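You operate a simulated robot arm through the tools that you are given. There is no shell and no other tool. Be economical: measure what you need, move in short steps, check, and stop when the job is done.

You run a simulated two-armed robot. Do the job below in one go: nothing can be reset, and whatever is moved stays where it is left.

## Task
Wrap the purple roll in paper and draw the blue pusher out again.
Fine: steady it with the other hand, it ends within 4 cm of its place; paper under the roll to the green mark, work the white lever out and back till the paper covers the roll, lever back; pinch nothing.

The check looks at the end state, three seconds after you hand in, the way a careful person would. Anything else that was tipped, shoved, dropped, spilled or broken makes it a failure. A push-on lid holds only when it is set on centred and level and pressed home; a screw cap is set on level and turned clockwise until tight.

## Robot
Two 6-joint arms with two-finger parallel grippers on one trunk, on a base that drives. Base frame: it is fixed to the floor where the robot stands at the start and does not move with it; the origin is under the middle of the robot, x ahead of it, y to its left, z up; the surface under the hand at the start is at about z = 80. Lengths are in cm, angles in rad, forces in N, time in s.
The left shoulder is at the start at [6, 18.7, 109.7], the right one opposite. With the tool pointing down near the work surface each hand reaches from about 26 to 62 cm from the robot's upright axis, wherever it stands, measured 20 degrees to its own side. Places, roughly: blue pusher [50, 0, 80]; dented brown tube (19x4x4 cm) [80, 40, 90]; gold square plug (8x4x4 cm) [60, 60, 80]; white lever on the brown plate [40, 10, 80]. Payload 1.57 kg a hand.
The TCP of each hand is the grasp point between the finger pads, 3 cm short of the fingertips. In the tool frame z runs along the fingers and y along their closing line. Largest opening 11 cm; finger width 2.4, thickness 1.2; the body of the gripper, 4.8 by 11.2 cm, starts 7.8 cm behind the TCP.
Orientation is told as [roll, pitch, yaw] about the base's x, y, z axes, in that order, counted from this pose: with the fingers straight down and closing along the base's y, the tool's x points along the base's -x, its y along +y and its z along -z.

## Interface
- The arms move only by the tool move_arm. It takes "left_increments", "right_increments" or both (then of equal length, played together; a hand with none holds still); each is a list of rows, each a list of 3 entries, a list of its own where there are three numbers: the shift along the tool's x, y, z in units of 100 mm (1.0 is 100 mm), then the turn, a rotation vector about the tool's x, y, z in units of 45 degrees (1.0 is 45 degrees), then the gripper command, from -1 (fully open) to 1 (shut), values between in proportion. In form: [[[tx, ty, tz], [rx, ry, rz], grip], ...]. A call has 1 to 12 rows; each row is the pose to reach, as a shift and turn from the pose commanded when the call began, along the tool's axes at that moment. A call with a number of a shift or a turn outside -1 to 1 is refused whole. Each row takes 0.2 s and may step no farther than 5 cm and 0.15 rad from the row before; otherwise, or with a gripper value out of range, the whole call is refused. Where a pose cannot be reached the arm comes as near as it can. A force on the tool above 40 N (or 10 N above the force at the start of the call, whichever is more), or a blocked arm, ends the call early, and 0.2 s more pass. Each finger travels about 15.3 cm/s and halts on what it meets, pressing with about 26 N; the grip force reading is that of the motor and also rises with nothing between the fingers. The clock runs only during rows and for 0.2 s after the last one: add rows that repeat a pose to give the fingers time. It gives the time, the measured TCP pose, the force on the tool (base axes), the opening and the grip force at its end, in the units of the frame above (readings bear some noise), with the torque about the TCP (base axes, N m) and any sound that the robot's microphone picked up.
- Cameras (640 x 400 px; columns grow to the right, rows downward): "scene" is now at [1.25, 0.46, 162.78]; the picture's right is [0.05, -1.00, 0.00], its down [-0.82, -0.04, -0.57] and it looks along [0.57, 0.03, -0.82] (base axes); focal length 247 px, centre (320, 200). "left" rides on the left gripper at [7, -1.6, -14.1] in its tool frame; the picture's right is [0.23, 0.97, 0.00], its down [-0.86, 0.20, -0.48] and it looks along [-0.47, 0.11, 0.88] (tool axes); focal length 222 px, centre (320, 200). "right" rides on the right gripper at [7, 1.6, -14.1] in its tool frame; the picture's right is [-0.23, 0.97, 0.00], its down [-0.86, -0.20, -0.48] and it looks along [-0.47, -0.11, 0.88] (tool axes); focal length 222 px, centre (320, 200). There is no depth. A picture from a camera that has moved, and an enlarged one, comes with that camera's place and axes in the base frame and with its lens.
- snapshot(camera): a new picture of that camera. The clock stands still meanwhile.
- move_column(by): slides the trunk up (or, below 0, down) by that many cm; the arms and the scene camera ride with it, the base frame stays. It gives what a move gives, with no picture.
- base_move(legs): drives the robot by 1 to 6 legs, each [ahead, left, turn to the left] in cm, cm and rad, along the robot's own axes; the way and the turn of a leg run together, so that a leg with both is an arc; at most 150 cm and 3.142 rad a leg. The arms and the cameras ride along, it lands a little off, and it stops where it bumps. It gives what a move gives.
- pan_tilt(pan, tilt): turns the head with the scene camera to pan (to the left, within 1.501 rad either way) and tilt (down, from -0.506 to 1.204), counted from straight ahead of the robot. It gives what a move gives.
- inspect(camera, box): a new picture of the part [left, top, right, bottom] of that camera's present view, enlarged. The clock stands still meanwhile.
- hand_in(): hands the job in; it is judged then, once.

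Go step by step. Nothing tells you exact positions but the pictures and the camera data: compare them with the known pose of the tool, close in by small moves and look again before you grip or let go. The budget is 120 turns and 92 pictures, counting those below and the enlarged ones. Unless the task says otherwise, let go and move clear before handing in, and close with one line.

The tools are called as name(argument=value, ...) on one line, values as JSON. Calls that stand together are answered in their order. move_arm: Moves the arms, as the interface text tells. Its arguments: {"type":"object","properties":{"left_increments":{"type":"array"},"right_increments":{"type":"array"}},"required":[]} The other tools are called the same way: move_column (by) slides the trunk up or down; base_move (legs) drives the base; pan_tilt (pan, tilt) turns the head that bears the scene camera; snapshot (camera) takes a picture; inspect (camera, box) takes an enlarged picture of a part of a camera's view; hand_in () hands the job in.

At the start:

```text
t: 0.0
left_eef_pos: [42.8, 36.31, 109.0]
left_orientation: [0.0, -0.001, 0.0]
left_contact_force: [0.3, 0.4, -0.1]
left_ft_torque: [-0.02, 0.03, 0.03]
left_grip_width: 11.02
left_finger_force: 0.0
right_eef_pos: [46.57, -4.52, 113.98]
right_orientation: [0.0, 0.0, -0.001]
right_contact_force: [0.1, -0.2, 0.1]
right_ft_torque: [-0.03, 0.03, 0.02]
right_grip_width: 10.98
right_finger_force: 0.1
trunk travel left (down, up): [-72.5, 26.5]
robot x, y, heading: [-0.18, -0.26, -0.001]
head pan, tilt: [0.047, 0.96]
```

scene: 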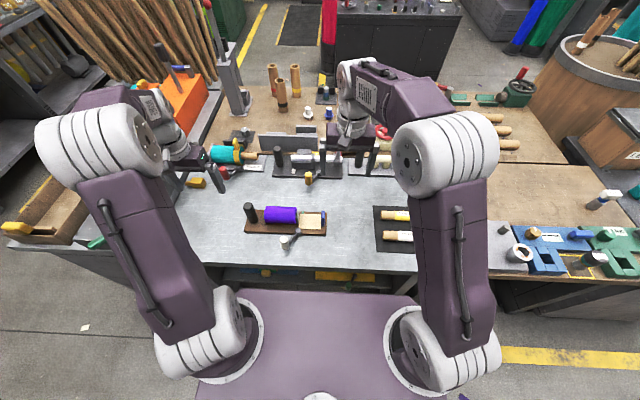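
right: 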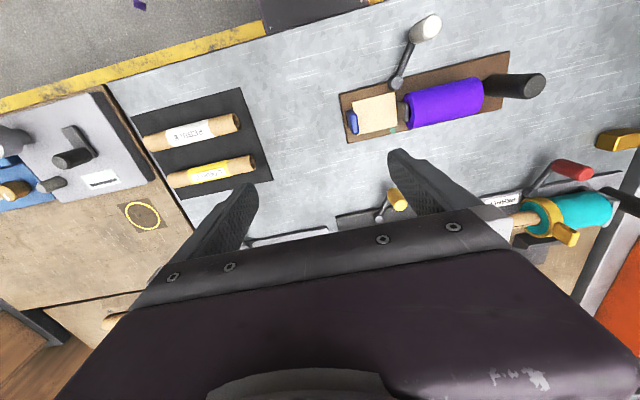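
left: 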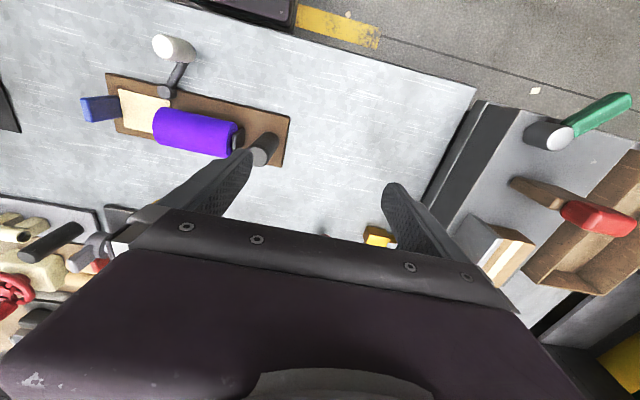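

I see the brown plate with a black post, the purple roll, the paper with the blue pusher at its right end, and the white-knobbed lever in front. I'll enlarge the views to measure.

inspect(camera="scene", box=[220, 180, 350, 260])

inspect(camera="right", box=[330, 0, 570, 150])

inspect(camera="left", box=[60, 20, 300, 170])

```text
4.92 times, centred on (285, 220) of scene
camera zoom: at [1.25, 0.46, 162.78], right [0.05, -1.0, 0.0], down [-0.82, -0.04, -0.57], along [0.57, 0.03, -0.82], focal length 1216 px, centre (492, 102)
```

zoom: 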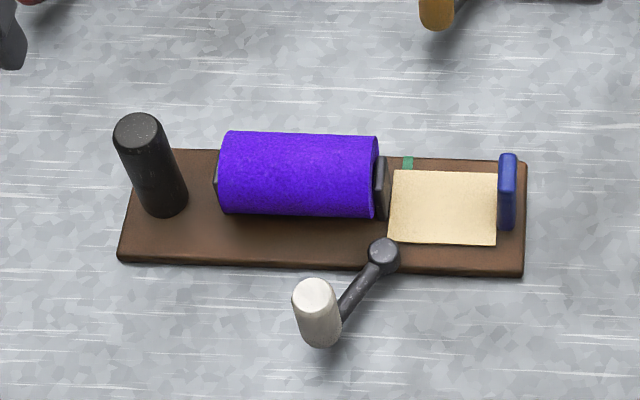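

```text
2.67 times, centred on (450, 75) of right
camera zoom: at [39.58, -3.03, 128.11], right [0.23, 0.97, 0.0], down [0.86, -0.2, 0.48], along [0.47, -0.11, -0.88], focal length 592 px, centre (-27, 533)
```

zoom: 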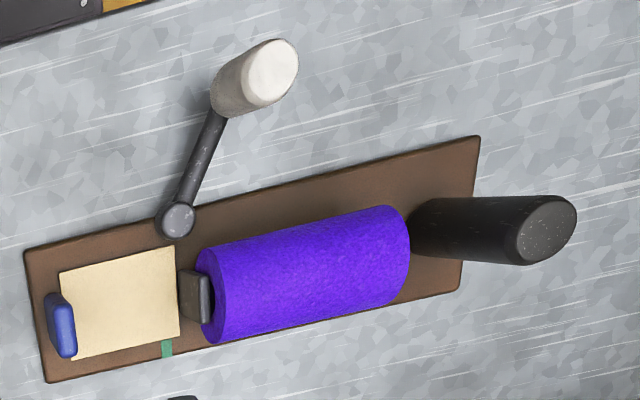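

```text
2.67 times, centred on (180, 95) of left
camera zoom: at [35.75, 34.82, 123.08], right [-0.23, 0.97, 0.0], down [0.86, 0.2, 0.48], along [0.47, 0.11, -0.88], focal length 592 px, centre (693, 480)
```

zoom: 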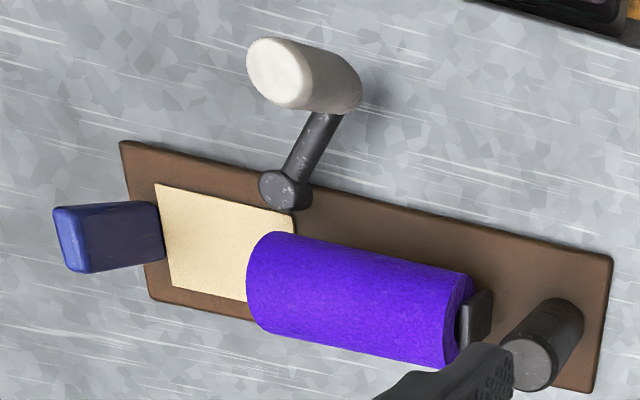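

The plate spans about x 42.5–53, y 0–30. The post is at (48, 28) with its top near z 91, the pusher tab at (48.3, 1.4) with its top near z 86.6, and the lever knob at (37, 14). I'll bring the left hand over the post with fingers half open, and start turning the right hand so that its fingers close along x.

move_arm(left_increments=[[[-0.1, -0.16, 0.16], [0, 0, 0], -0.09], [[-0.2, -0.32, 0.33], [0, 0, 0], -0.09], [[-0.3, -0.48, 0.5], [0, 0, 0], -0.09], [[-0.4, -0.64, 0.67], [0, 0, 0], -0.09], [[-0.5, -0.8, 0.83], [0, 0, 0], -0.09], [[-0.52, -0.83, 1.0], [0, 0, 0], -0.09]], right_increments=[[[0, 0, 0], [0, 0, -0.167], -0.3], [[0, 0, 0], [0, 0, -0.333], -0.3], [[0, 0, 0], [0, 0, -0.5], -0.3], [[0, 0, 0], [0, 0, -0.667], -0.3], [[0, 0, 0], [0, 0, -0.833], -0.3], [[0, 0, 0], [0, 0, -1], -0.3]])

move_arm(right_increments=[[[0, 0, 0], [0, 0, -0.167], -0.3], [[0, 0, 0], [0, 0, -0.333], -0.3], [[0, 0, 0], [0, 0, -0.5], -0.3], [[0, 0, 0], [0, 0, -0.667], -0.3], [[0, 0, 0], [0, 0, -0.833], -0.3], [[0, 0, 0], [0, 0, -1], -0.3], [[0, 0, 0], [0, 0, -1], -0.3]])

snapshot(camera="left")

snapshot(camera="scene")

```text
t: 1.4
left_eef_pos: [48.08, 28.04, 98.93]
left_orientation: [-0.001, 0.0, -0.001]
left_contact_force: [0.4, -0.9, 0.2]
left_ft_torque: [0.01, 0.02, 0.03]
left_grip_width: 6.01
left_finger_force: 0.0
right_eef_pos: [46.64, -4.58, 113.91]
right_orientation: [-0.001, -0.002, 0.788]
right_contact_force: [-0.1, 0.7, -0.7]
right_ft_torque: [0.01, -0.01, 0.03]
right_grip_width: 7.17
right_finger_force: 0.0
trunk travel left (down, up): [-72.5, 26.5]
robot x, y, heading: [0.04, 0.03, 0.0]
head pan, tilt: [0.047, 0.96]
```

```text
t: 3.0
left_eef_pos: [48.09, 28.17, 98.86]
left_orientation: [0.0, 0.0, 0.0]
left_contact_force: [0.3, 0.0, -0.5]
left_ft_torque: [0.0, 0.01, -0.02]
left_grip_width: 5.96
left_finger_force: 0.1
right_eef_pos: [46.66, -4.63, 114.04]
right_orientation: [-0.001, -0.001, 1.571]
right_contact_force: [0.1, 0.7, 0.0]
right_ft_torque: [0.0, 0.0, 0.01]
right_grip_width: 7.18
right_finger_force: 0.0
trunk travel left (down, up): [-72.5, 26.5]
robot x, y, heading: [-0.21, -0.05, 0.0]
head pan, tilt: [0.047, 0.96]
```

```text
85 pictures are left
camera left: at [40.98, 26.49, 113.07], right [-0.23, 0.97, 0.0], down [0.86, 0.2, 0.48], along [0.47, 0.11, -0.88], focal length 222 px, centre (320, 200)
```

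left: 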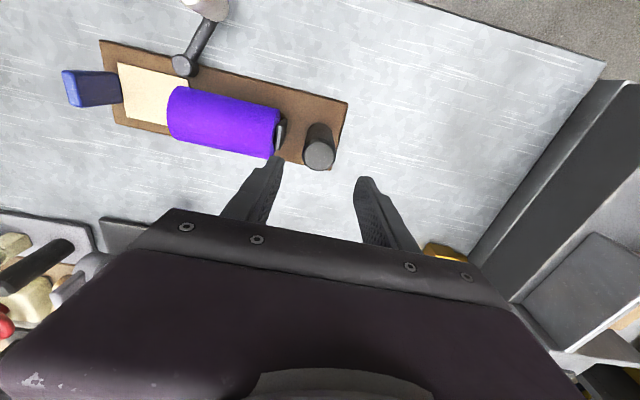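

```text
84 pictures are left
camera scene: at [1.26, 0.46, 162.78], right [0.05, -1.0, 0.0], down [-0.82, -0.04, -0.57], along [0.57, 0.03, -0.82], focal length 247 px, centre (320, 200)
```

scene: 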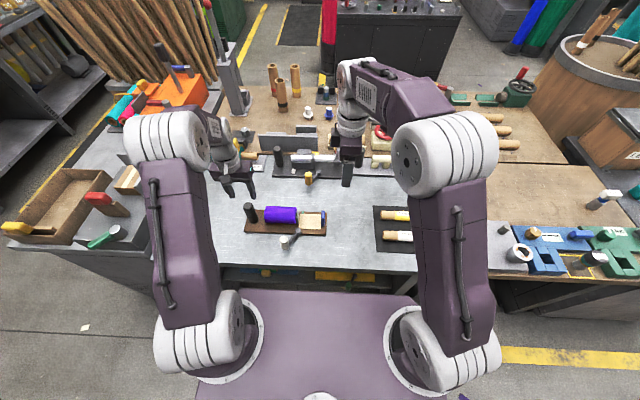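

The left hand is centred over the post. I'll lower it and close on the post while the right hand moves above the pusher.

move_arm(left_increments=[[[0, 0, 0.25], [0, 0, 0], -0.09], [[0, 0, 0.5], [0, 0, 0], -0.09], [[0, 0, 0.75], [0, 0, 0], -0.09], [[0, 0, 1.0], [0, 0, 0], -0.09], [[0, 0, 1.0], [0, 0, 0], -0.09]], right_increments=[[[-0.15, -0.04, 0.25], [0, 0, 0], -0.3], [[-0.3, -0.08, 0.5], [0, 0, 0], -0.3], [[-0.45, -0.12, 0.75], [0, 0, 0], -0.3], [[-0.6, -0.166, 1.0], [0, 0, 0], -0.3], [[-0.6, -0.166, 1.0], [0, 0, 0], -0.3]])

snapshot(camera="left")

snapshot(camera="right")

```text
t: 4.2
left_eef_pos: [47.97, 27.88, 88.88]
left_orientation: [0.0, 0.0, 0.0]
left_contact_force: [-0.1, -0.3, -0.1]
left_ft_torque: [-0.03, -0.03, -0.02]
left_grip_width: 6.01
left_finger_force: 0.0
right_eef_pos: [48.17, 1.59, 104.03]
right_orientation: [0.0, 0.0, 1.572]
right_contact_force: [-0.2, 0.1, -0.3]
right_ft_torque: [0.02, 0.01, -0.01]
right_grip_width: 7.14
right_finger_force: 0.0
trunk travel left (down, up): [-72.5, 26.5]
robot x, y, heading: [-0.28, -0.18, 0.003]
head pan, tilt: [0.047, 0.96]
```

```text
83 pictures are left
camera left: at [40.89, 26.45, 103.07], right [-0.23, 0.97, 0.0], down [0.85, 0.2, 0.48], along [0.47, 0.11, -0.88], focal length 222 px, centre (320, 200)
```

left: 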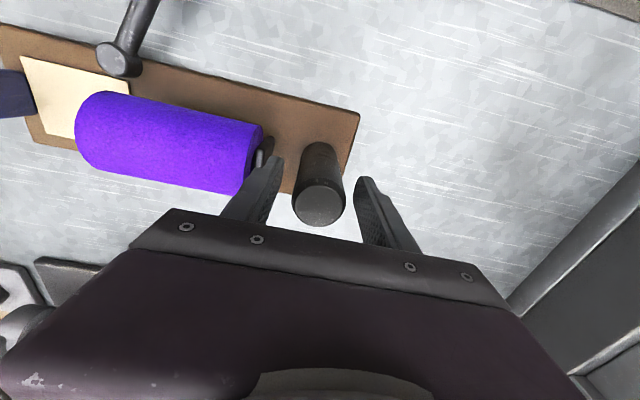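

```text
82 pictures are left
camera right: at [46.55, -5.57, 118.11], right [-0.97, 0.23, 0.0], down [0.2, 0.85, 0.48], along [0.11, 0.47, -0.88], focal length 222 px, centre (320, 200)
```

right: 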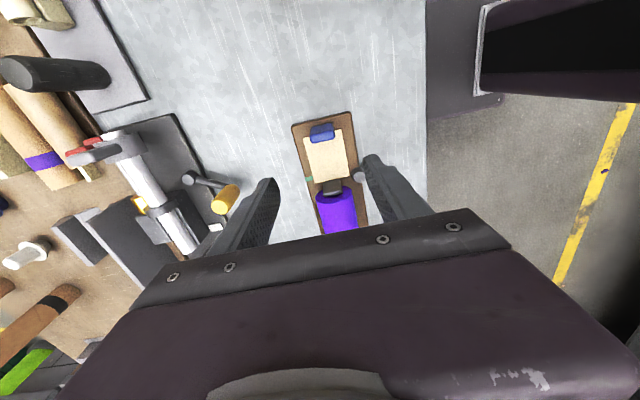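

The post sits centred between the left fingers, so I'll close them. Then I'll enlarge the right view to refine the pusher position.

move_arm(left_increments=[[[0, 0, 0], [0, 0, 0], 0.3], [[0, 0, 0], [0, 0, 0], 0.5], [[0, 0, 0], [0, 0, 0], 0.7], [[0, 0, 0], [0, 0, 0], 0.9], [[0, 0, 0], [0, 0, 0], 0.9]])

inspect(camera="right", box=[260, 90, 420, 190])

inspect(camera="scene", box=[220, 170, 350, 260])

```text
t: 5.4
left_eef_pos: [48.09, 28.05, 88.91]
left_orientation: [-0.001, 0.001, 0.001]
left_contact_force: [0.5, 0.2, 0.2]
left_ft_torque: [-0.3, 0.03, -0.06]
left_grip_width: 3.56
left_finger_force: 25.2
right_eef_pos: [48.28, 1.52, 104.01]
right_orientation: [0.0, 0.0, 1.573]
right_contact_force: [0.4, -0.2, -0.2]
right_ft_torque: [-0.01, 0.06, -0.01]
right_grip_width: 7.16
right_finger_force: 0.0
trunk travel left (down, up): [-72.5, 26.5]
robot x, y, heading: [0.19, 0.06, 0.001]
head pan, tilt: [0.047, 0.96]
```

```text
4.00 times, centred on (340, 140) of right
camera zoom: at [46.63, -5.56, 118.1], right [-0.97, 0.23, 0.0], down [0.2, 0.86, 0.48], along [0.11, 0.47, -0.88], focal length 888 px, centre (240, 440)
```

zoom: 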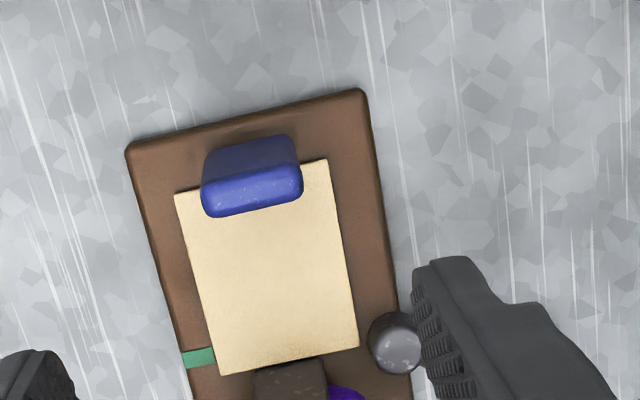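

```text
4.44 times, centred on (285, 215) of scene
camera zoom: at [1.29, 0.45, 162.78], right [0.05, -1.0, 0.0], down [-0.82, -0.04, -0.57], along [0.57, 0.03, -0.82], focal length 1098 px, centre (476, 133)
```

zoom: 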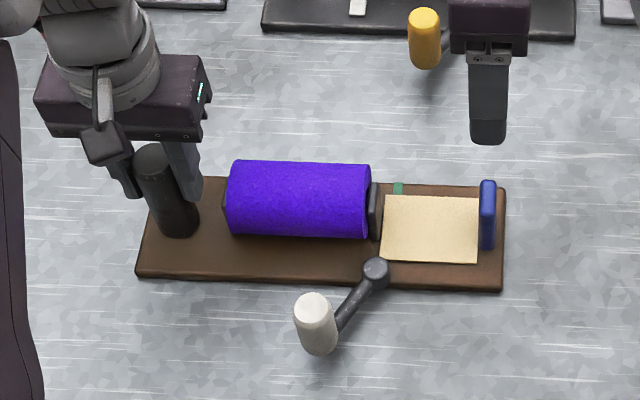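

The left hand holds the post. The pusher tab is at about (48.0, 1.65), so I'll descend around it with the right hand.

move_arm(right_increments=[[[0, 0.02, 0.25], [0, 0, 0], -0.3], [[0, 0.02, 0.5], [0, 0, 0], -0.3], [[0, 0.02, 0.75], [0, 0, 0], -0.3], [[-0.01, 0.02, 1.0], [0, 0, 0], -0.3], [[-0.01, 0.02, 1.0], [0, 0, 0], -0.3]])

inspect(camera="right", box=[220, 60, 460, 210])

inspect(camera="scene", box=[220, 170, 350, 260])

```text
t: 6.6
left_eef_pos: [48.05, 27.96, 88.96]
left_orientation: [0.001, -0.002, 0.0]
left_contact_force: [0.5, 0.3, -0.3]
left_ft_torque: [0.53, 0.14, -0.02]
left_grip_width: 3.57
left_finger_force: 26.1
right_eef_pos: [48.1, 1.47, 93.89]
right_orientation: [-0.001, -0.001, 1.571]
right_contact_force: [-0.2, 0.0, 0.5]
right_ft_torque: [0.0, -0.01, 0.0]
right_grip_width: 7.15
right_finger_force: 0.0
trunk travel left (down, up): [-72.5, 26.5]
robot x, y, heading: [0.09, -0.17, 0.001]
head pan, tilt: [0.047, 0.96]
```

```text
2.67 times, centred on (340, 135) of right
camera zoom: at [46.37, -5.54, 108.11], right [-0.97, 0.23, 0.0], down [0.2, 0.86, 0.48], along [0.11, 0.47, -0.88], focal length 592 px, centre (267, 373)
```

zoom: 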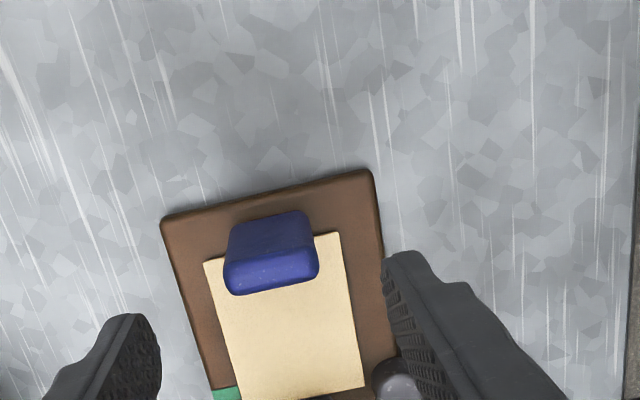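

```text
4.44 times, centred on (285, 215) of scene
camera zoom: at [1.3, 0.47, 162.78], right [0.05, -1.0, 0.0], down [-0.82, -0.04, -0.57], along [0.57, 0.03, -0.82], focal length 1098 px, centre (476, 133)
```

zoom: 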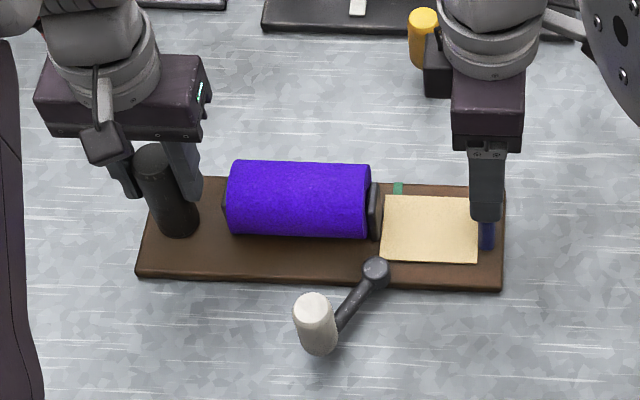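

The tab is at (47.95, 1.67) and the fingers straddle it. I'll go down the last 8 cm and close on it.

move_arm(right_increments=[[[-0.015, 0.01, 0.25], [0, 0, 0], -0.3], [[-0.015, 0.01, 0.5], [0, 0, 0], -0.3], [[-0.015, 0.01, 0.7], [0, 0, 0], -0.3], [[-0.015, 0.01, 0.81], [0, 0, 0], -0.3], [[-0.015, 0.01, 0.81], [0, 0, 0], -0.1], [[-0.015, 0.01, 0.81], [0, 0, 0], 0.2], [[-0.015, 0.01, 0.81], [0, 0, 0], 0.5], [[-0.015, 0.01, 0.81], [0, 0, 0], 0.8], [[-0.015, 0.01, 0.81], [0, 0, 0], 0.8]])

inspect(camera="right", box=[220, 60, 460, 210])

```text
t: 8.6
left_eef_pos: [48.02, 28.03, 88.97]
left_orientation: [0.0, 0.001, -0.001]
left_contact_force: [0.5, 0.3, 0.0]
left_ft_torque: [0.45, 0.22, 0.15]
left_grip_width: 3.59
left_finger_force: 25.7
right_eef_pos: [48.08, 1.57, 85.85]
right_orientation: [0.001, 0.0, 1.572]
right_contact_force: [-0.9, 0.2, -0.1]
right_ft_torque: [-0.19, -0.14, 0.12]
right_grip_width: 3.57
right_finger_force: 25.4
trunk travel left (down, up): [-72.5, 26.5]
robot x, y, heading: [0.19, -0.12, 0.002]
head pan, tilt: [0.047, 0.96]
```

```text
2.67 times, centred on (340, 135) of right
camera zoom: at [46.33, -5.39, 100.03], right [-0.97, 0.23, 0.0], down [0.2, 0.86, 0.48], along [0.11, 0.47, -0.88], focal length 592 px, centre (267, 373)
```

zoom: 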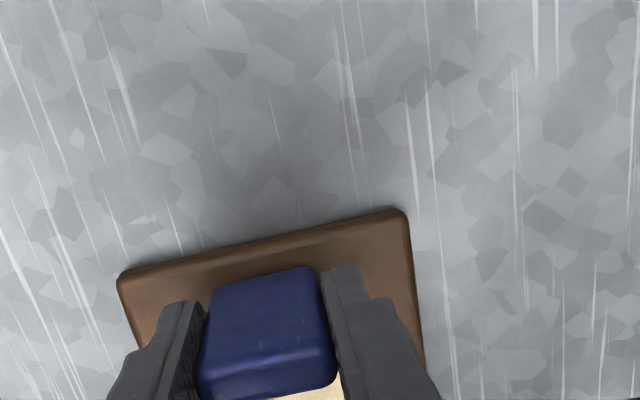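

The tab is gripped at 3.57 cm wide. I'll push it slowly toward the mark while the left hand holds.

move_arm(right_increments=[[[-0.05, 0, 0], [0, 0, 0], 0.8], [[-0.1, 0, 0], [0, 0, 0], 0.8], [[-0.16, 0, 0], [0, 0, 0], 0.8], [[-0.22, 0, 0], [0, 0, 0], 0.8], [[-0.28, 0, 0], [0, 0, 0], 0.8], [[-0.34, 0, 0], [0, 0, 0], 0.8], [[-0.4, 0, 0], [0, 0, 0], 0.8], [[-0.4, 0, 0], [0, 0, 0], 0.8]])

inspect(camera="scene", box=[220, 170, 350, 260])

```text
t: 10.4
left_eef_pos: [48.06, 28.15, 88.89]
left_orientation: [0.0, 0.0, 0.0]
left_contact_force: [-1.3, 4.2, 0.1]
left_ft_torque: [0.56, -0.15, -0.16]
left_grip_width: 3.56
left_finger_force: 25.7
right_eef_pos: [47.98, 5.68, 85.84]
right_orientation: [0.002, -0.002, 1.571]
right_contact_force: [3.2, -3.0, -0.5]
right_ft_torque: [-0.21, -0.08, -0.21]
right_grip_width: 3.57
right_finger_force: 25.8
trunk travel left (down, up): [-72.5, 26.5]
robot x, y, heading: [-0.22, -0.11, 0.0]
head pan, tilt: [0.047, 0.96]
```

```text
4.44 times, centred on (285, 215) of scene
camera zoom: at [1.29, 0.49, 162.78], right [0.05, -1.0, 0.0], down [-0.82, -0.04, -0.57], along [0.57, 0.03, -0.82], focal length 1098 px, centre (476, 133)
```

zoom: 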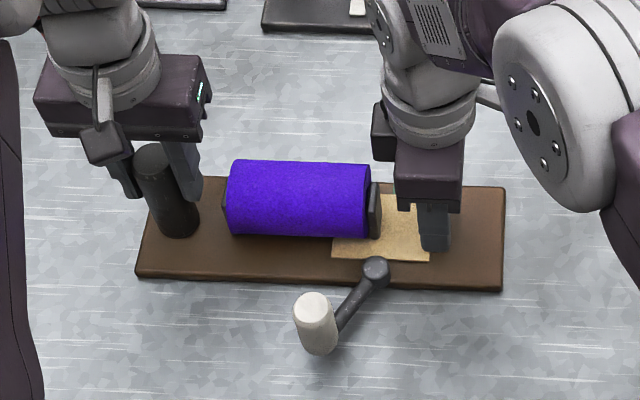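

The paper slides under the roll with a force of about 4 N. I'll carry on to near the mark.

move_arm(right_increments=[[[-0.06, 0, 0], [0, 0, 0], 0.8], [[-0.12, 0, 0], [0, 0, 0], 0.8], [[-0.18, 0, 0], [0, 0, 0], 0.8], [[-0.24, 0, 0], [0, 0, 0], 0.8], [[-0.28, 0, 0], [0, 0, 0], 0.8], [[-0.32, 0, 0], [0, 0, 0], 0.8], [[-0.32, 0, 0], [0, 0, 0], 0.8]])

inspect(camera="scene", box=[240, 170, 340, 240])

inspect(camera="right", box=[220, 60, 460, 210])

snapshot(camera="left")

```text
t: 12.0
left_eef_pos: [47.95, 28.12, 88.98]
left_orientation: [0.001, -0.001, 0.001]
left_contact_force: [2.1, 3.6, 0.7]
left_ft_torque: [0.72, 0.12, 0.14]
left_grip_width: 3.58
left_finger_force: 25.9
right_eef_pos: [48.02, 8.93, 85.95]
right_orientation: [0.001, 0.0, 1.571]
right_contact_force: [-2.8, -2.8, 3.2]
right_ft_torque: [-0.18, 0.07, 0.02]
right_grip_width: 3.6
right_finger_force: 26.1
trunk travel left (down, up): [-72.5, 26.5]
robot x, y, heading: [0.22, -0.2, -0.001]
head pan, tilt: [0.047, 0.96]
```

```text
5.71 times, centred on (290, 205) of scene
camera zoom: at [1.26, 0.49, 162.78], right [0.05, -1.0, 0.0], down [-0.82, -0.04, -0.57], along [0.57, 0.03, -0.82], focal length 1411 px, centre (491, 171)
```

zoom: 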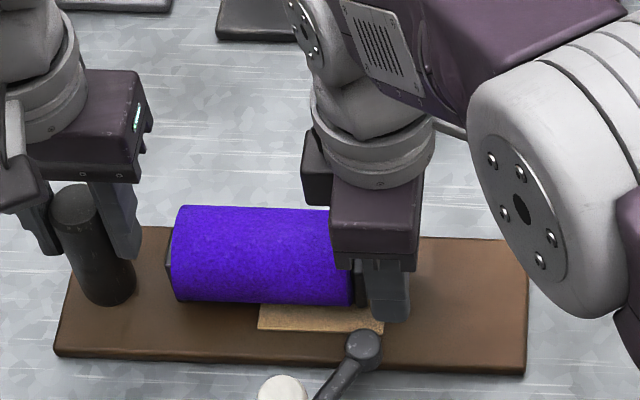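

```text
2.67 times, centred on (340, 135) of right
camera zoom: at [46.27, 1.84, 100.03], right [-0.97, 0.23, 0.0], down [0.2, 0.86, 0.48], along [0.11, 0.47, -0.88], focal length 592 px, centre (267, 373)
```

zoom: 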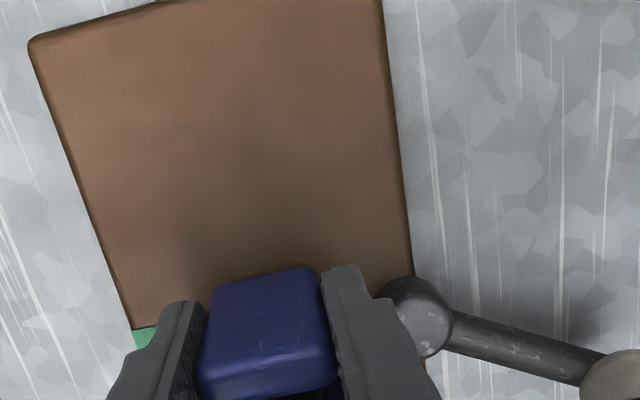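

```text
73 pictures are left
camera left: at [40.95, 26.5, 103.05], right [-0.23, 0.97, 0.0], down [0.85, 0.2, 0.48], along [0.47, 0.11, -0.88], focal length 222 px, centre (320, 200)
```

left: 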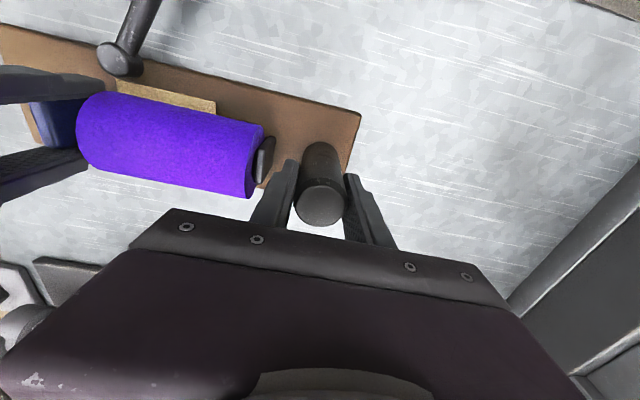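

The tab is at y 9.0 and the mark spans about 9.25–10. I'll nudge the remaining 0.6 cm and watch the force for a stop.

move_arm(right_increments=[[[-0.015, 0, 0], [0, 0, 0], 0.8], [[-0.03, 0, 0], [0, 0, 0], 0.8], [[-0.045, 0, 0], [0, 0, 0], 0.8], [[-0.06, 0, 0], [0, 0, 0], 0.8], [[-0.06, 0, 0], [0, 0, 0], 0.8]])

inspect(camera="right", box=[220, 120, 400, 232])

```text
t: 13.2
left_eef_pos: [47.99, 27.95, 88.92]
left_orientation: [-0.002, 0.001, 0.0]
left_contact_force: [3.2, 3.9, -1.9]
left_ft_torque: [0.76, -0.24, 0.1]
left_grip_width: 3.58
left_finger_force: 25.7
right_eef_pos: [47.96, 9.5, 85.94]
right_orientation: [0.0, 0.0, 1.571]
right_contact_force: [-4.0, -2.9, 10.5]
right_ft_torque: [-0.17, 0.35, 0.18]
right_grip_width: 3.58
right_finger_force: 26.2
trunk travel left (down, up): [-72.5, 26.5]
robot x, y, heading: [-0.19, -0.07, 0.0]
head pan, tilt: [0.047, 0.96]
```

```text
3.56 times, centred on (310, 176) of right
camera zoom: at [46.26, 2.43, 100.02], right [-0.97, 0.23, 0.0], down [0.2, 0.86, 0.48], along [0.11, 0.47, -0.88], focal length 790 px, centre (356, 285)
```

zoom: 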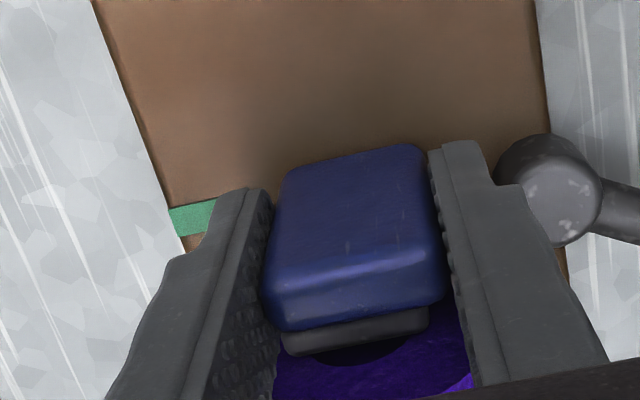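

The tab is now on the green mark. I'll open the right fingers only slightly, because the lever pivot is close by, and lift straight up.

move_arm(right_increments=[[[-0.06, 0, 0], [0, 0, 0], 0.25], [[-0.06, 0, 0], [0, 0, 0], 0.25], [[-0.06, 0, -0.1], [0, 0, 0], 0.25], [[-0.06, 0, -0.25], [0, 0, 0], 0.25], [[-0.06, 0, -0.5], [0, 0, 0], 0.25], [[-0.06, 0, -0.75], [0, 0, 0], 0.25], [[-0.06, 0, -1.0], [0, 0, 0], 0.0], [[-0.06, 0, -1.0], [0, 0, 0], 0.0]])

snapshot(camera="right")

inspect(camera="left", box=[0, 0, 320, 200])

```text
t: 15.0
left_eef_pos: [48.01, 27.97, 88.98]
left_orientation: [0.0, 0.0, 0.0]
left_contact_force: [-0.7, -0.9, 0.2]
left_ft_torque: [0.59, -0.11, 0.01]
left_grip_width: 3.58
left_finger_force: 26.0
right_eef_pos: [47.94, 10.04, 95.92]
right_orientation: [0.0, 0.001, 1.57]
right_contact_force: [0.0, 0.6, 0.1]
right_ft_torque: [-0.03, -0.02, 0.05]
right_grip_width: 5.51
right_finger_force: 0.1
trunk travel left (down, up): [-72.5, 26.5]
robot x, y, heading: [0.14, 0.26, 0.002]
head pan, tilt: [0.047, 0.96]
```

```text
71 pictures are left
camera right: at [46.21, 2.99, 110.05], right [-0.97, 0.23, 0.0], down [0.2, 0.86, 0.48], along [0.11, 0.47, -0.88], focal length 222 px, centre (320, 200)
```

right: 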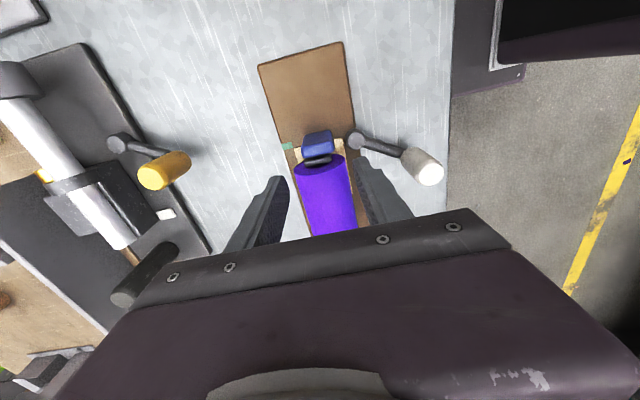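

```text
2.00 times, centred on (160, 100) of left
camera zoom: at [40.96, 26.49, 103.06], right [-0.23, 0.97, 0.0], down [0.86, 0.2, 0.48], along [0.47, 0.11, -0.88], focal length 444 px, centre (640, 400)
```

zoom: 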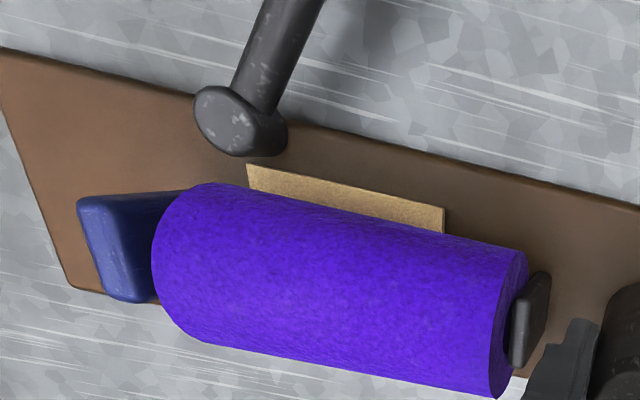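

I added an unintended 0.6 cm forward shift as I let go, so I'll check where the tab now sits.

inspect(camera="right", box=[250, 100, 410, 200])

inspect(camera="scene", box=[240, 180, 340, 260])

```text
4.00 times, centred on (330, 150) of right
camera zoom: at [46.21, 2.99, 110.05], right [-0.97, 0.23, 0.0], down [0.2, 0.86, 0.48], along [0.11, 0.47, -0.88], focal length 888 px, centre (280, 400)
```

zoom: 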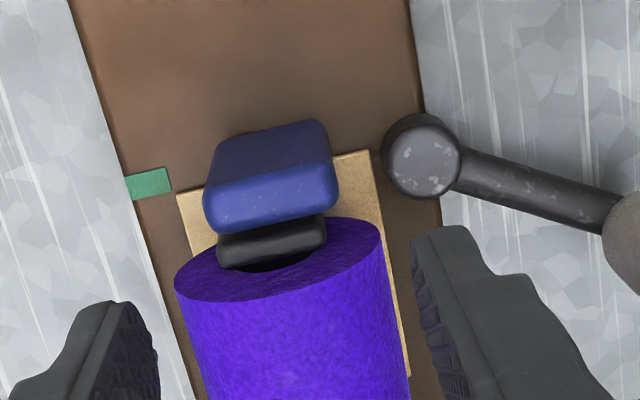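

```text
5.00 times, centred on (290, 220) of scene
camera zoom: at [1.28, 0.46, 162.78], right [0.05, -1.0, 0.0], down [-0.82, -0.04, -0.57], along [0.57, 0.03, -0.82], focal length 1235 px, centre (470, 100)
```

zoom: 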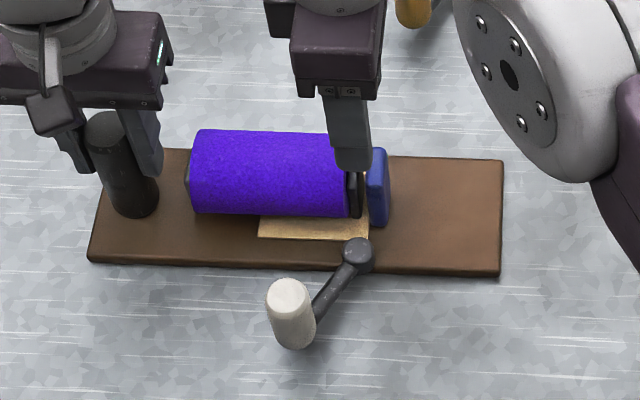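

The tab centre (y 9.7) sits on the mark (y 9.6). Next is the lever: I'll turn the right hand back so its fingers close along y and bring it over the knob near (37, 13.8).

move_arm(right_increments=[[[0, 0.1, -0.1], [0, 0, 0.167], 0.0], [[0, 0.2, -0.2], [0, 0, 0.333], 0.0], [[0, 0.3, -0.3], [0, 0, 0.5], 0.0], [[0, 0.4, -0.3], [0, 0, 0.667], 0.0], [[0, 0.5, -0.3], [0, 0, 0.833], 0.0], [[0, 0.6, -0.3], [0, 0, 1], 0.0]])

move_arm(right_increments=[[[0, 0, 0], [0, 0, 0.167], 0.0], [[0, 0, 0], [0, 0, 0.333], 0.0], [[0, 0, 0], [0, 0, 0.5], 0.0], [[0, 0, 0], [0, 0, 0.667], 0.0], [[0, 0, 0], [0, 0, 0.833], 0.0], [[0, 0, 0], [0, 0, 1], 0.0], [[0, 0, 0], [0, 0, 1], 0.0]])

```text
t: 16.4
left_eef_pos: [48.07, 28.01, 88.93]
left_orientation: [-0.001, 0.0, 0.0]
left_contact_force: [0.0, -0.3, -0.5]
left_ft_torque: [0.55, 0.11, 0.06]
left_grip_width: 3.54
left_finger_force: 25.6
right_eef_pos: [41.98, 10.2, 98.83]
right_orientation: [0.0, 0.001, 0.783]
right_contact_force: [0.1, -0.2, -0.4]
right_ft_torque: [0.0, -0.02, 0.0]
right_grip_width: 5.49
right_finger_force: 0.1
trunk travel left (down, up): [-72.5, 26.5]
robot x, y, heading: [-0.2, -0.22, -0.003]
head pan, tilt: [0.047, 0.96]
```

```text
t: 18.0
left_eef_pos: [48.01, 27.89, 88.92]
left_orientation: [-0.001, 0.0, 0.001]
left_contact_force: [-0.4, 0.2, -1.1]
left_ft_torque: [-0.25, 0.02, -0.09]
left_grip_width: 3.59
left_finger_force: 25.9
right_eef_pos: [41.9, 10.08, 98.94]
right_orientation: [0.002, 0.001, -0.001]
right_contact_force: [-0.2, -0.1, 0.4]
right_ft_torque: [-0.02, 0.0, -0.02]
right_grip_width: 5.52
right_finger_force: 0.0
trunk travel left (down, up): [-72.5, 26.5]
robot x, y, heading: [-0.22, 0.36, -0.001]
head pan, tilt: [0.047, 0.96]
```

Now I'll move over the knob.

move_arm(right_increments=[[[0.17, 0.13, 0], [0, 0, 0], 0.0], [[0.34, 0.26, 0], [0, 0, 0], 0.0], [[0.5, 0.37, 0], [0, 0, 0], 0.0], [[0.5, 0.37, 0], [0, 0, 0], 0.0]])

snapshot(camera="right")

snapshot(camera="scene")

```text
t: 19.0
left_eef_pos: [48.0, 28.05, 89.0]
left_orientation: [0.0, 0.0, 0.001]
left_contact_force: [0.2, -0.5, 0.0]
left_ft_torque: [0.53, 0.03, -0.05]
left_grip_width: 3.54
left_finger_force: 25.4
right_eef_pos: [36.93, 13.76, 98.84]
right_orientation: [0.002, 0.0, 0.001]
right_contact_force: [0.8, -0.6, 0.5]
right_ft_torque: [-0.01, -0.02, 0.01]
right_grip_width: 5.51
right_finger_force: 0.1
trunk travel left (down, up): [-72.5, 26.5]
robot x, y, heading: [0.5, 0.09, -0.0]
head pan, tilt: [0.047, 0.96]
```

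```text
67 pictures are left
camera right: at [29.9, 15.35, 112.97], right [0.23, 0.97, 0.0], down [0.86, -0.2, 0.48], along [0.47, -0.11, -0.88], focal length 222 px, centre (320, 200)
```

right: 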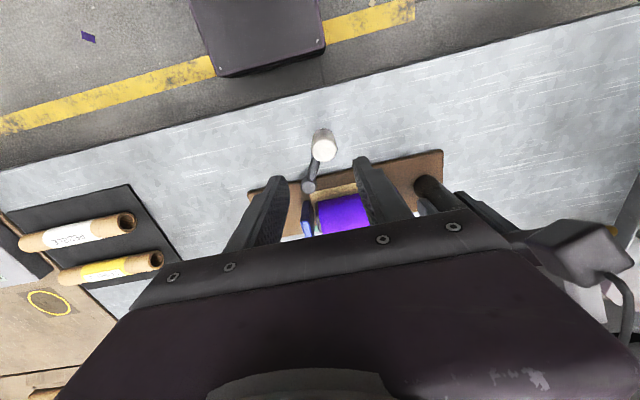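

```text
66 pictures are left
camera scene: at [1.27, 0.47, 162.78], right [0.05, -1.0, 0.0], down [-0.82, -0.04, -0.57], along [0.57, 0.03, -0.82], focal length 247 px, centre (320, 200)
```

scene: 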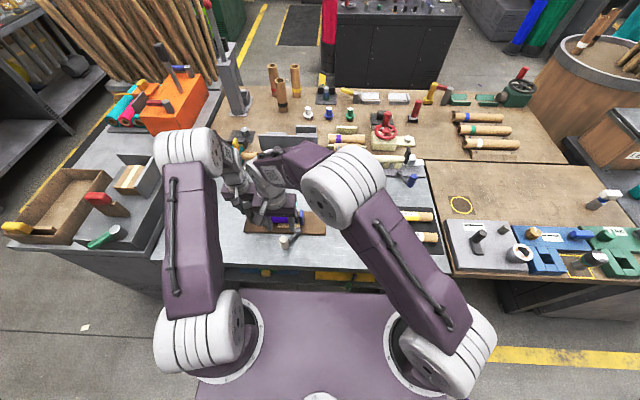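

The knob is at about (36.8, 14.0). I'll lower the right hand around it.

move_arm(right_increments=[[[0.01, 0.02, 0.25], [0, 0, 0], 0.0], [[0.01, 0.02, 0.5], [0, 0, 0], 0.0], [[0.01, 0.02, 0.75], [0, 0, 0], 0.0], [[0.01, 0.02, 1.0], [0, 0, 0], 0.0], [[0.01, 0.02, 1.0], [0, 0, 0], 0.0]])

inspect(camera="right", box=[200, 60, 440, 210])

inspect(camera="scene", box=[230, 190, 340, 260])

```text
t: 20.2
left_eef_pos: [47.99, 28.01, 89.02]
left_orientation: [0.0, 0.001, -0.002]
left_contact_force: [-0.7, 0.2, -1.0]
left_ft_torque: [0.61, 0.06, 0.01]
left_grip_width: 3.57
left_finger_force: 25.5
right_eef_pos: [36.83, 13.84, 88.71]
right_orientation: [0.0, -0.001, -0.001]
right_contact_force: [0.5, -0.8, 0.5]
right_ft_torque: [0.01, -0.01, 0.01]
right_grip_width: 5.52
right_finger_force: 0.1
trunk travel left (down, up): [-72.5, 26.5]
robot x, y, heading: [0.09, -0.17, 0.001]
head pan, tilt: [0.047, 0.96]
```

```text
2.67 times, centred on (320, 135) of right
camera zoom: at [29.81, 15.48, 102.94], right [0.23, 0.97, 0.0], down [0.86, -0.2, 0.48], along [0.47, -0.11, -0.88], focal length 592 px, centre (320, 373)
```

zoom: 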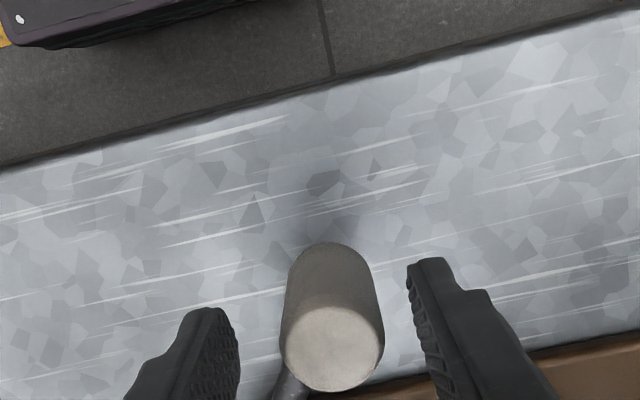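

```text
5.71 times, centred on (285, 225) of scene
camera zoom: at [1.26, 0.46, 162.78], right [0.05, -1.0, 0.0], down [-0.82, -0.04, -0.57], along [0.57, 0.03, -0.82], focal length 1411 px, centre (520, 57)
```

zoom: 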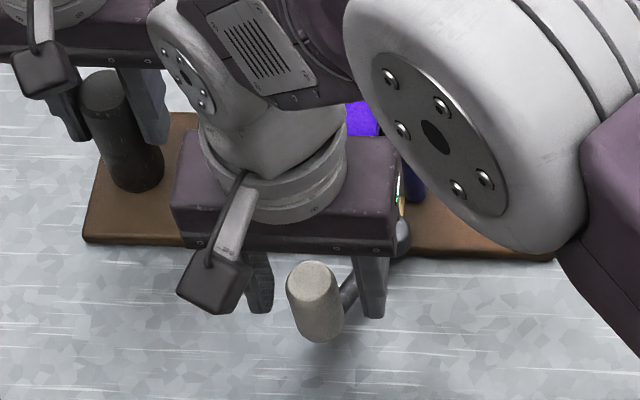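

The knob is centred. I'll close loosely around it to 3.2 cm, leaving a little slack, and then try a small swing toward −y.

move_arm(right_increments=[[[0.02, 0.02, 0], [0, 0, 0], 0.15], [[0.02, 0.02, 0], [0, 0, 0], 0.3], [[0.02, 0.02, 0], [0, 0, 0], 0.42], [[0.02, 0.02, 0], [0, 0, 0], 0.42]])

move_arm(right_increments=[[[0.01, -0.03, 0], [0, 0, 0], 0.42], [[0.03, -0.07, 0], [0, 0, 0], 0.42], [[0.05, -0.11, 0], [0, 0, 0], 0.42], [[0.06, -0.15, 0], [0, 0, 0], 0.42], [[0.06, -0.15, 0], [0, 0, 0], 0.42]])

inspect(camera="scene", box=[230, 190, 340, 260])

```text
t: 21.2
left_eef_pos: [48.04, 28.01, 88.78]
left_orientation: [0.0, 0.001, 0.0]
left_contact_force: [-0.8, 0.8, 0.2]
left_ft_torque: [0.6, 0.05, -0.03]
left_grip_width: 3.58
left_finger_force: 26.3
right_eef_pos: [36.63, 14.12, 88.91]
right_orientation: [0.0, 0.001, 0.0]
right_contact_force: [-0.1, -0.7, 0.0]
right_ft_torque: [-0.01, -0.02, 0.0]
right_grip_width: 3.17
right_finger_force: 0.1
trunk travel left (down, up): [-72.5, 26.5]
robot x, y, heading: [0.0, -0.1, 0.0]
head pan, tilt: [0.047, 0.96]
```

```text
t: 22.4
left_eef_pos: [47.94, 28.09, 88.93]
left_orientation: [-0.001, 0.001, 0.0]
left_contact_force: [1.2, -2.1, 0.0]
left_ft_torque: [0.54, 0.27, 0.34]
left_grip_width: 3.57
left_finger_force: 25.9
right_eef_pos: [35.99, 12.66, 88.87]
right_orientation: [0.002, 0.001, 0.0]
right_contact_force: [-1.1, 4.3, 0.3]
right_ft_torque: [0.07, 0.0, 0.06]
right_grip_width: 3.54
right_finger_force: 1.9
trunk travel left (down, up): [-72.5, 26.5]
robot x, y, heading: [0.07, 0.37, 0.0]
head pan, tilt: [0.047, 0.96]
```

```text
5.71 times, centred on (285, 225) of scene
camera zoom: at [1.28, 0.48, 162.78], right [0.05, -1.0, 0.0], down [-0.82, -0.04, -0.57], along [0.57, 0.03, -0.82], focal length 1411 px, centre (520, 57)
```

zoom: 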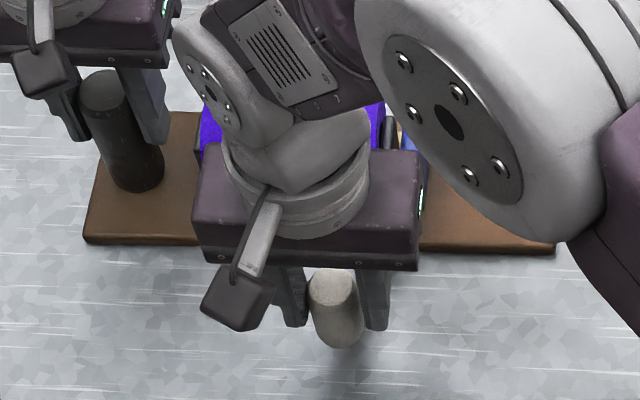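

The lever swings freely toward −y at about 4 N. I'll continue along its arc around the pivot near (43.3, 10.4).

move_arm(right_increments=[[[0.006, -0.06, 0], [0, 0, 0], 0.42], [[0.006, -0.12, 0], [0, 0, 0], 0.42], [[0.013, -0.18, 0], [0, 0, 0], 0.42], [[0.013, -0.24, 0], [0, 0, 0], 0.42], [[0.006, -0.325, 0], [0, 0, 0], 0.42], [[-0.012, -0.41, 0], [0, 0, 0], 0.42], [[-0.012, -0.41, 0], [0, 0, 0], 0.42]])

inspect(camera="left", box=[0, 0, 320, 200])

inspect(camera="scene", box=[230, 190, 340, 260])

```text
t: 24.0
left_eef_pos: [48.03, 28.08, 88.96]
left_orientation: [-0.001, 0.0, 0.0]
left_contact_force: [0.7, -4.6, 0.6]
left_ft_torque: [0.49, 0.14, 0.16]
left_grip_width: 3.56
left_finger_force: 25.7
right_eef_pos: [36.24, 8.63, 88.78]
right_orientation: [0.002, 0.0, 0.0]
right_contact_force: [0.3, 3.4, -1.0]
right_ft_torque: [0.05, 0.0, 0.03]
right_grip_width: 3.54
right_finger_force: 1.7
trunk travel left (down, up): [-72.5, 26.5]
robot x, y, heading: [-0.11, 0.13, 0.006]
head pan, tilt: [0.047, 0.96]
```

```text
2.00 times, centred on (160, 100) of left
camera zoom: at [40.96, 26.47, 103.06], right [-0.23, 0.97, 0.0], down [0.86, 0.2, 0.48], along [0.47, 0.11, -0.88], focal length 444 px, centre (640, 400)
```

zoom: 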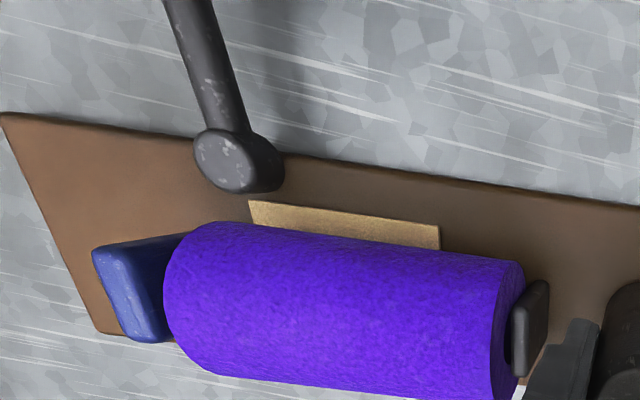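

```text
5.71 times, centred on (285, 225) of scene
camera zoom: at [1.28, 0.45, 162.78], right [0.05, -1.0, 0.0], down [-0.82, -0.04, -0.57], along [0.57, 0.03, -0.82], focal length 1411 px, centre (520, 57)
```

zoom: 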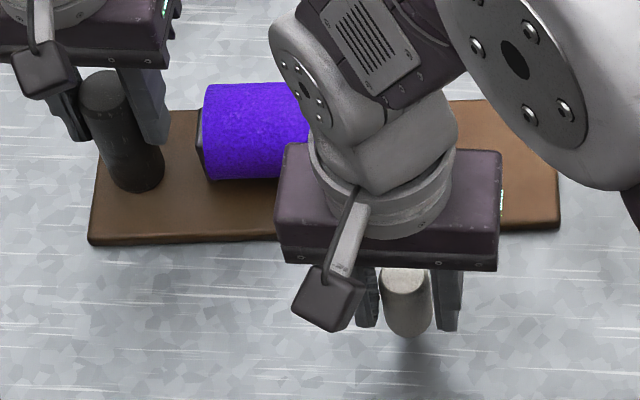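

The plate has yawed a few degrees about the post, because the force line passes well off it. I'll turn the right hand by −0.56 rad so that its push points along the knob–post line and produces no such torque.

move_arm(right_increments=[[[-0.04, 0.015, 0], [0, 0, 0], 0.35], [[-0.085, 0.025, 0], [0, 0, 0.18], 0.35], [[-0.085, 0.025, 0], [0, 0, 0.36], 0.35], [[-0.085, 0.025, 0], [0, 0, 0.54], 0.35], [[-0.085, 0.025, 0], [0, 0, 0.713], 0.4], [[-0.085, 0.025, 0], [0, 0, 0.713], 0.42]])

inspect(camera="scene", box=[230, 190, 340, 260])

inspect(camera="left", box=[0, 0, 320, 200])

```text
t: 25.4
left_eef_pos: [47.93, 28.0, 88.96]
left_orientation: [-0.001, -0.001, 0.0]
left_contact_force: [-1.3, -3.2, 0.3]
left_ft_torque: [0.52, -0.01, 0.05]
left_grip_width: 3.54
left_finger_force: 25.8
right_eef_pos: [37.15, 8.89, 88.92]
right_orientation: [0.0, 0.001, -0.563]
right_contact_force: [0.9, 2.5, 0.9]
right_ft_torque: [0.07, -0.02, 0.06]
right_grip_width: 3.44
right_finger_force: 1.7
trunk travel left (down, up): [-72.5, 26.5]
robot x, y, heading: [0.19, -0.03, -0.002]
head pan, tilt: [0.047, 0.96]
```

```text
5.71 times, centred on (285, 225) of scene
camera zoom: at [1.28, 0.45, 162.78], right [0.05, -1.0, 0.0], down [-0.82, -0.04, -0.57], along [0.57, 0.03, -0.82], focal length 1411 px, centre (520, 57)
```

zoom: 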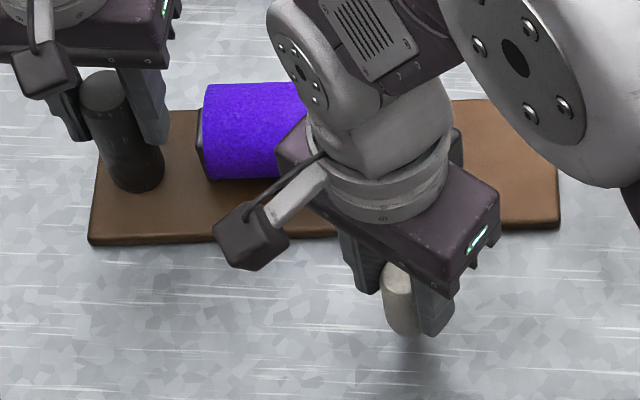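

```text
2.00 times, centred on (160, 100) of left
camera zoom: at [40.95, 26.48, 103.06], right [-0.23, 0.97, 0.0], down [0.86, 0.2, 0.48], along [0.47, 0.11, -0.88], focal length 444 px, centre (640, 400)
```

zoom: 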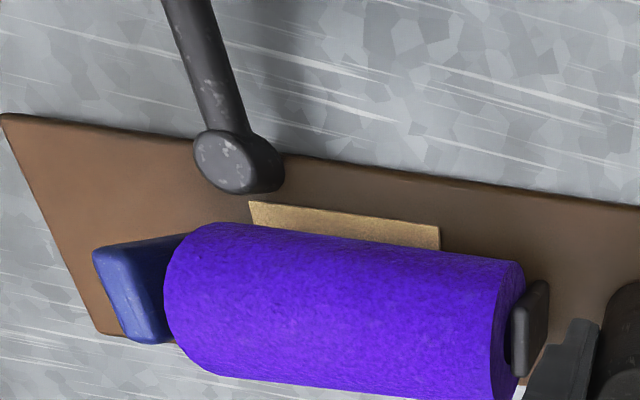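

The plate stays put now. I'll continue the lever outward along the arc.

move_arm(right_increments=[[[-0.025, -0.025, 0], [0, 0, 0], 0.42], [[-0.05, -0.046, 0], [0, 0, 0], 0.42], [[-0.075, -0.068, 0], [0, 0, 0], 0.42], [[-0.103, -0.089, 0], [0, 0, 0], 0.42], [[-0.132, -0.107, 0], [0, 0, 0], 0.42], [[-0.162, -0.124, 0], [0, 0, 0], 0.42], [[-0.192, -0.14, 0], [0, 0, 0], 0.42], [[-0.223, -0.155, 0], [0, 0, 0], 0.42], [[-0.223, -0.155, 0], [0, 0, 0], 0.42]])

inspect(camera="left", box=[0, 0, 320, 200])

inspect(camera="scene", box=[230, 190, 340, 260])

```text
t: 27.4
left_eef_pos: [48.04, 27.98, 88.98]
left_orientation: [0.002, 0.001, 0.002]
left_contact_force: [-1.2, -3.8, 1.3]
left_ft_torque: [0.52, 0.05, 0.05]
left_grip_width: 3.54
left_finger_force: 26.1
right_eef_pos: [38.05, 6.23, 88.89]
right_orientation: [0.001, 0.0, -0.561]
right_contact_force: [2.7, 4.4, 0.2]
right_ft_torque: [0.09, 0.02, 0.01]
right_grip_width: 3.63
right_finger_force: 3.0
trunk travel left (down, up): [-72.5, 26.5]
robot x, y, heading: [-0.06, 0.21, 0.003]
head pan, tilt: [0.047, 0.96]
```

```text
2.00 times, centred on (160, 100) of left
camera zoom: at [40.96, 26.5, 103.06], right [-0.23, 0.97, 0.0], down [0.86, 0.2, 0.48], along [0.47, 0.11, -0.88], focal length 444 px, centre (640, 400)
```

zoom: 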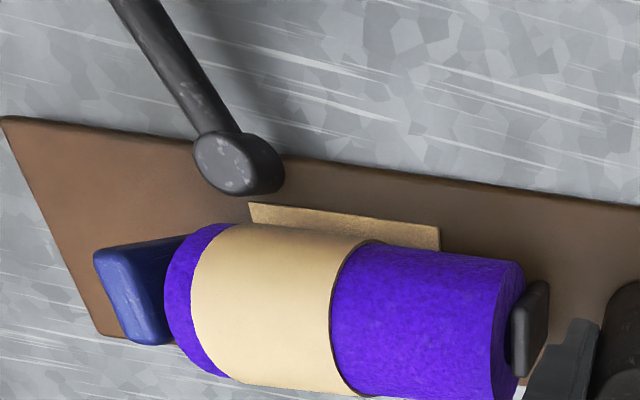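

```text
5.71 times, centred on (285, 225) of scene
camera zoom: at [1.28, 0.47, 162.78], right [0.05, -1.0, 0.0], down [-0.82, -0.04, -0.57], along [0.57, 0.03, -0.82], focal length 1411 px, centre (520, 57)
```

zoom: 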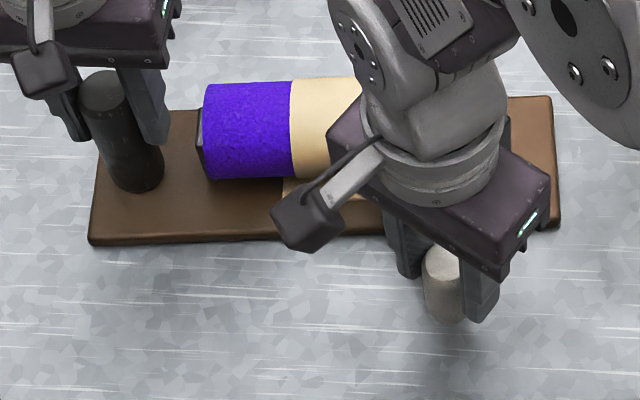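

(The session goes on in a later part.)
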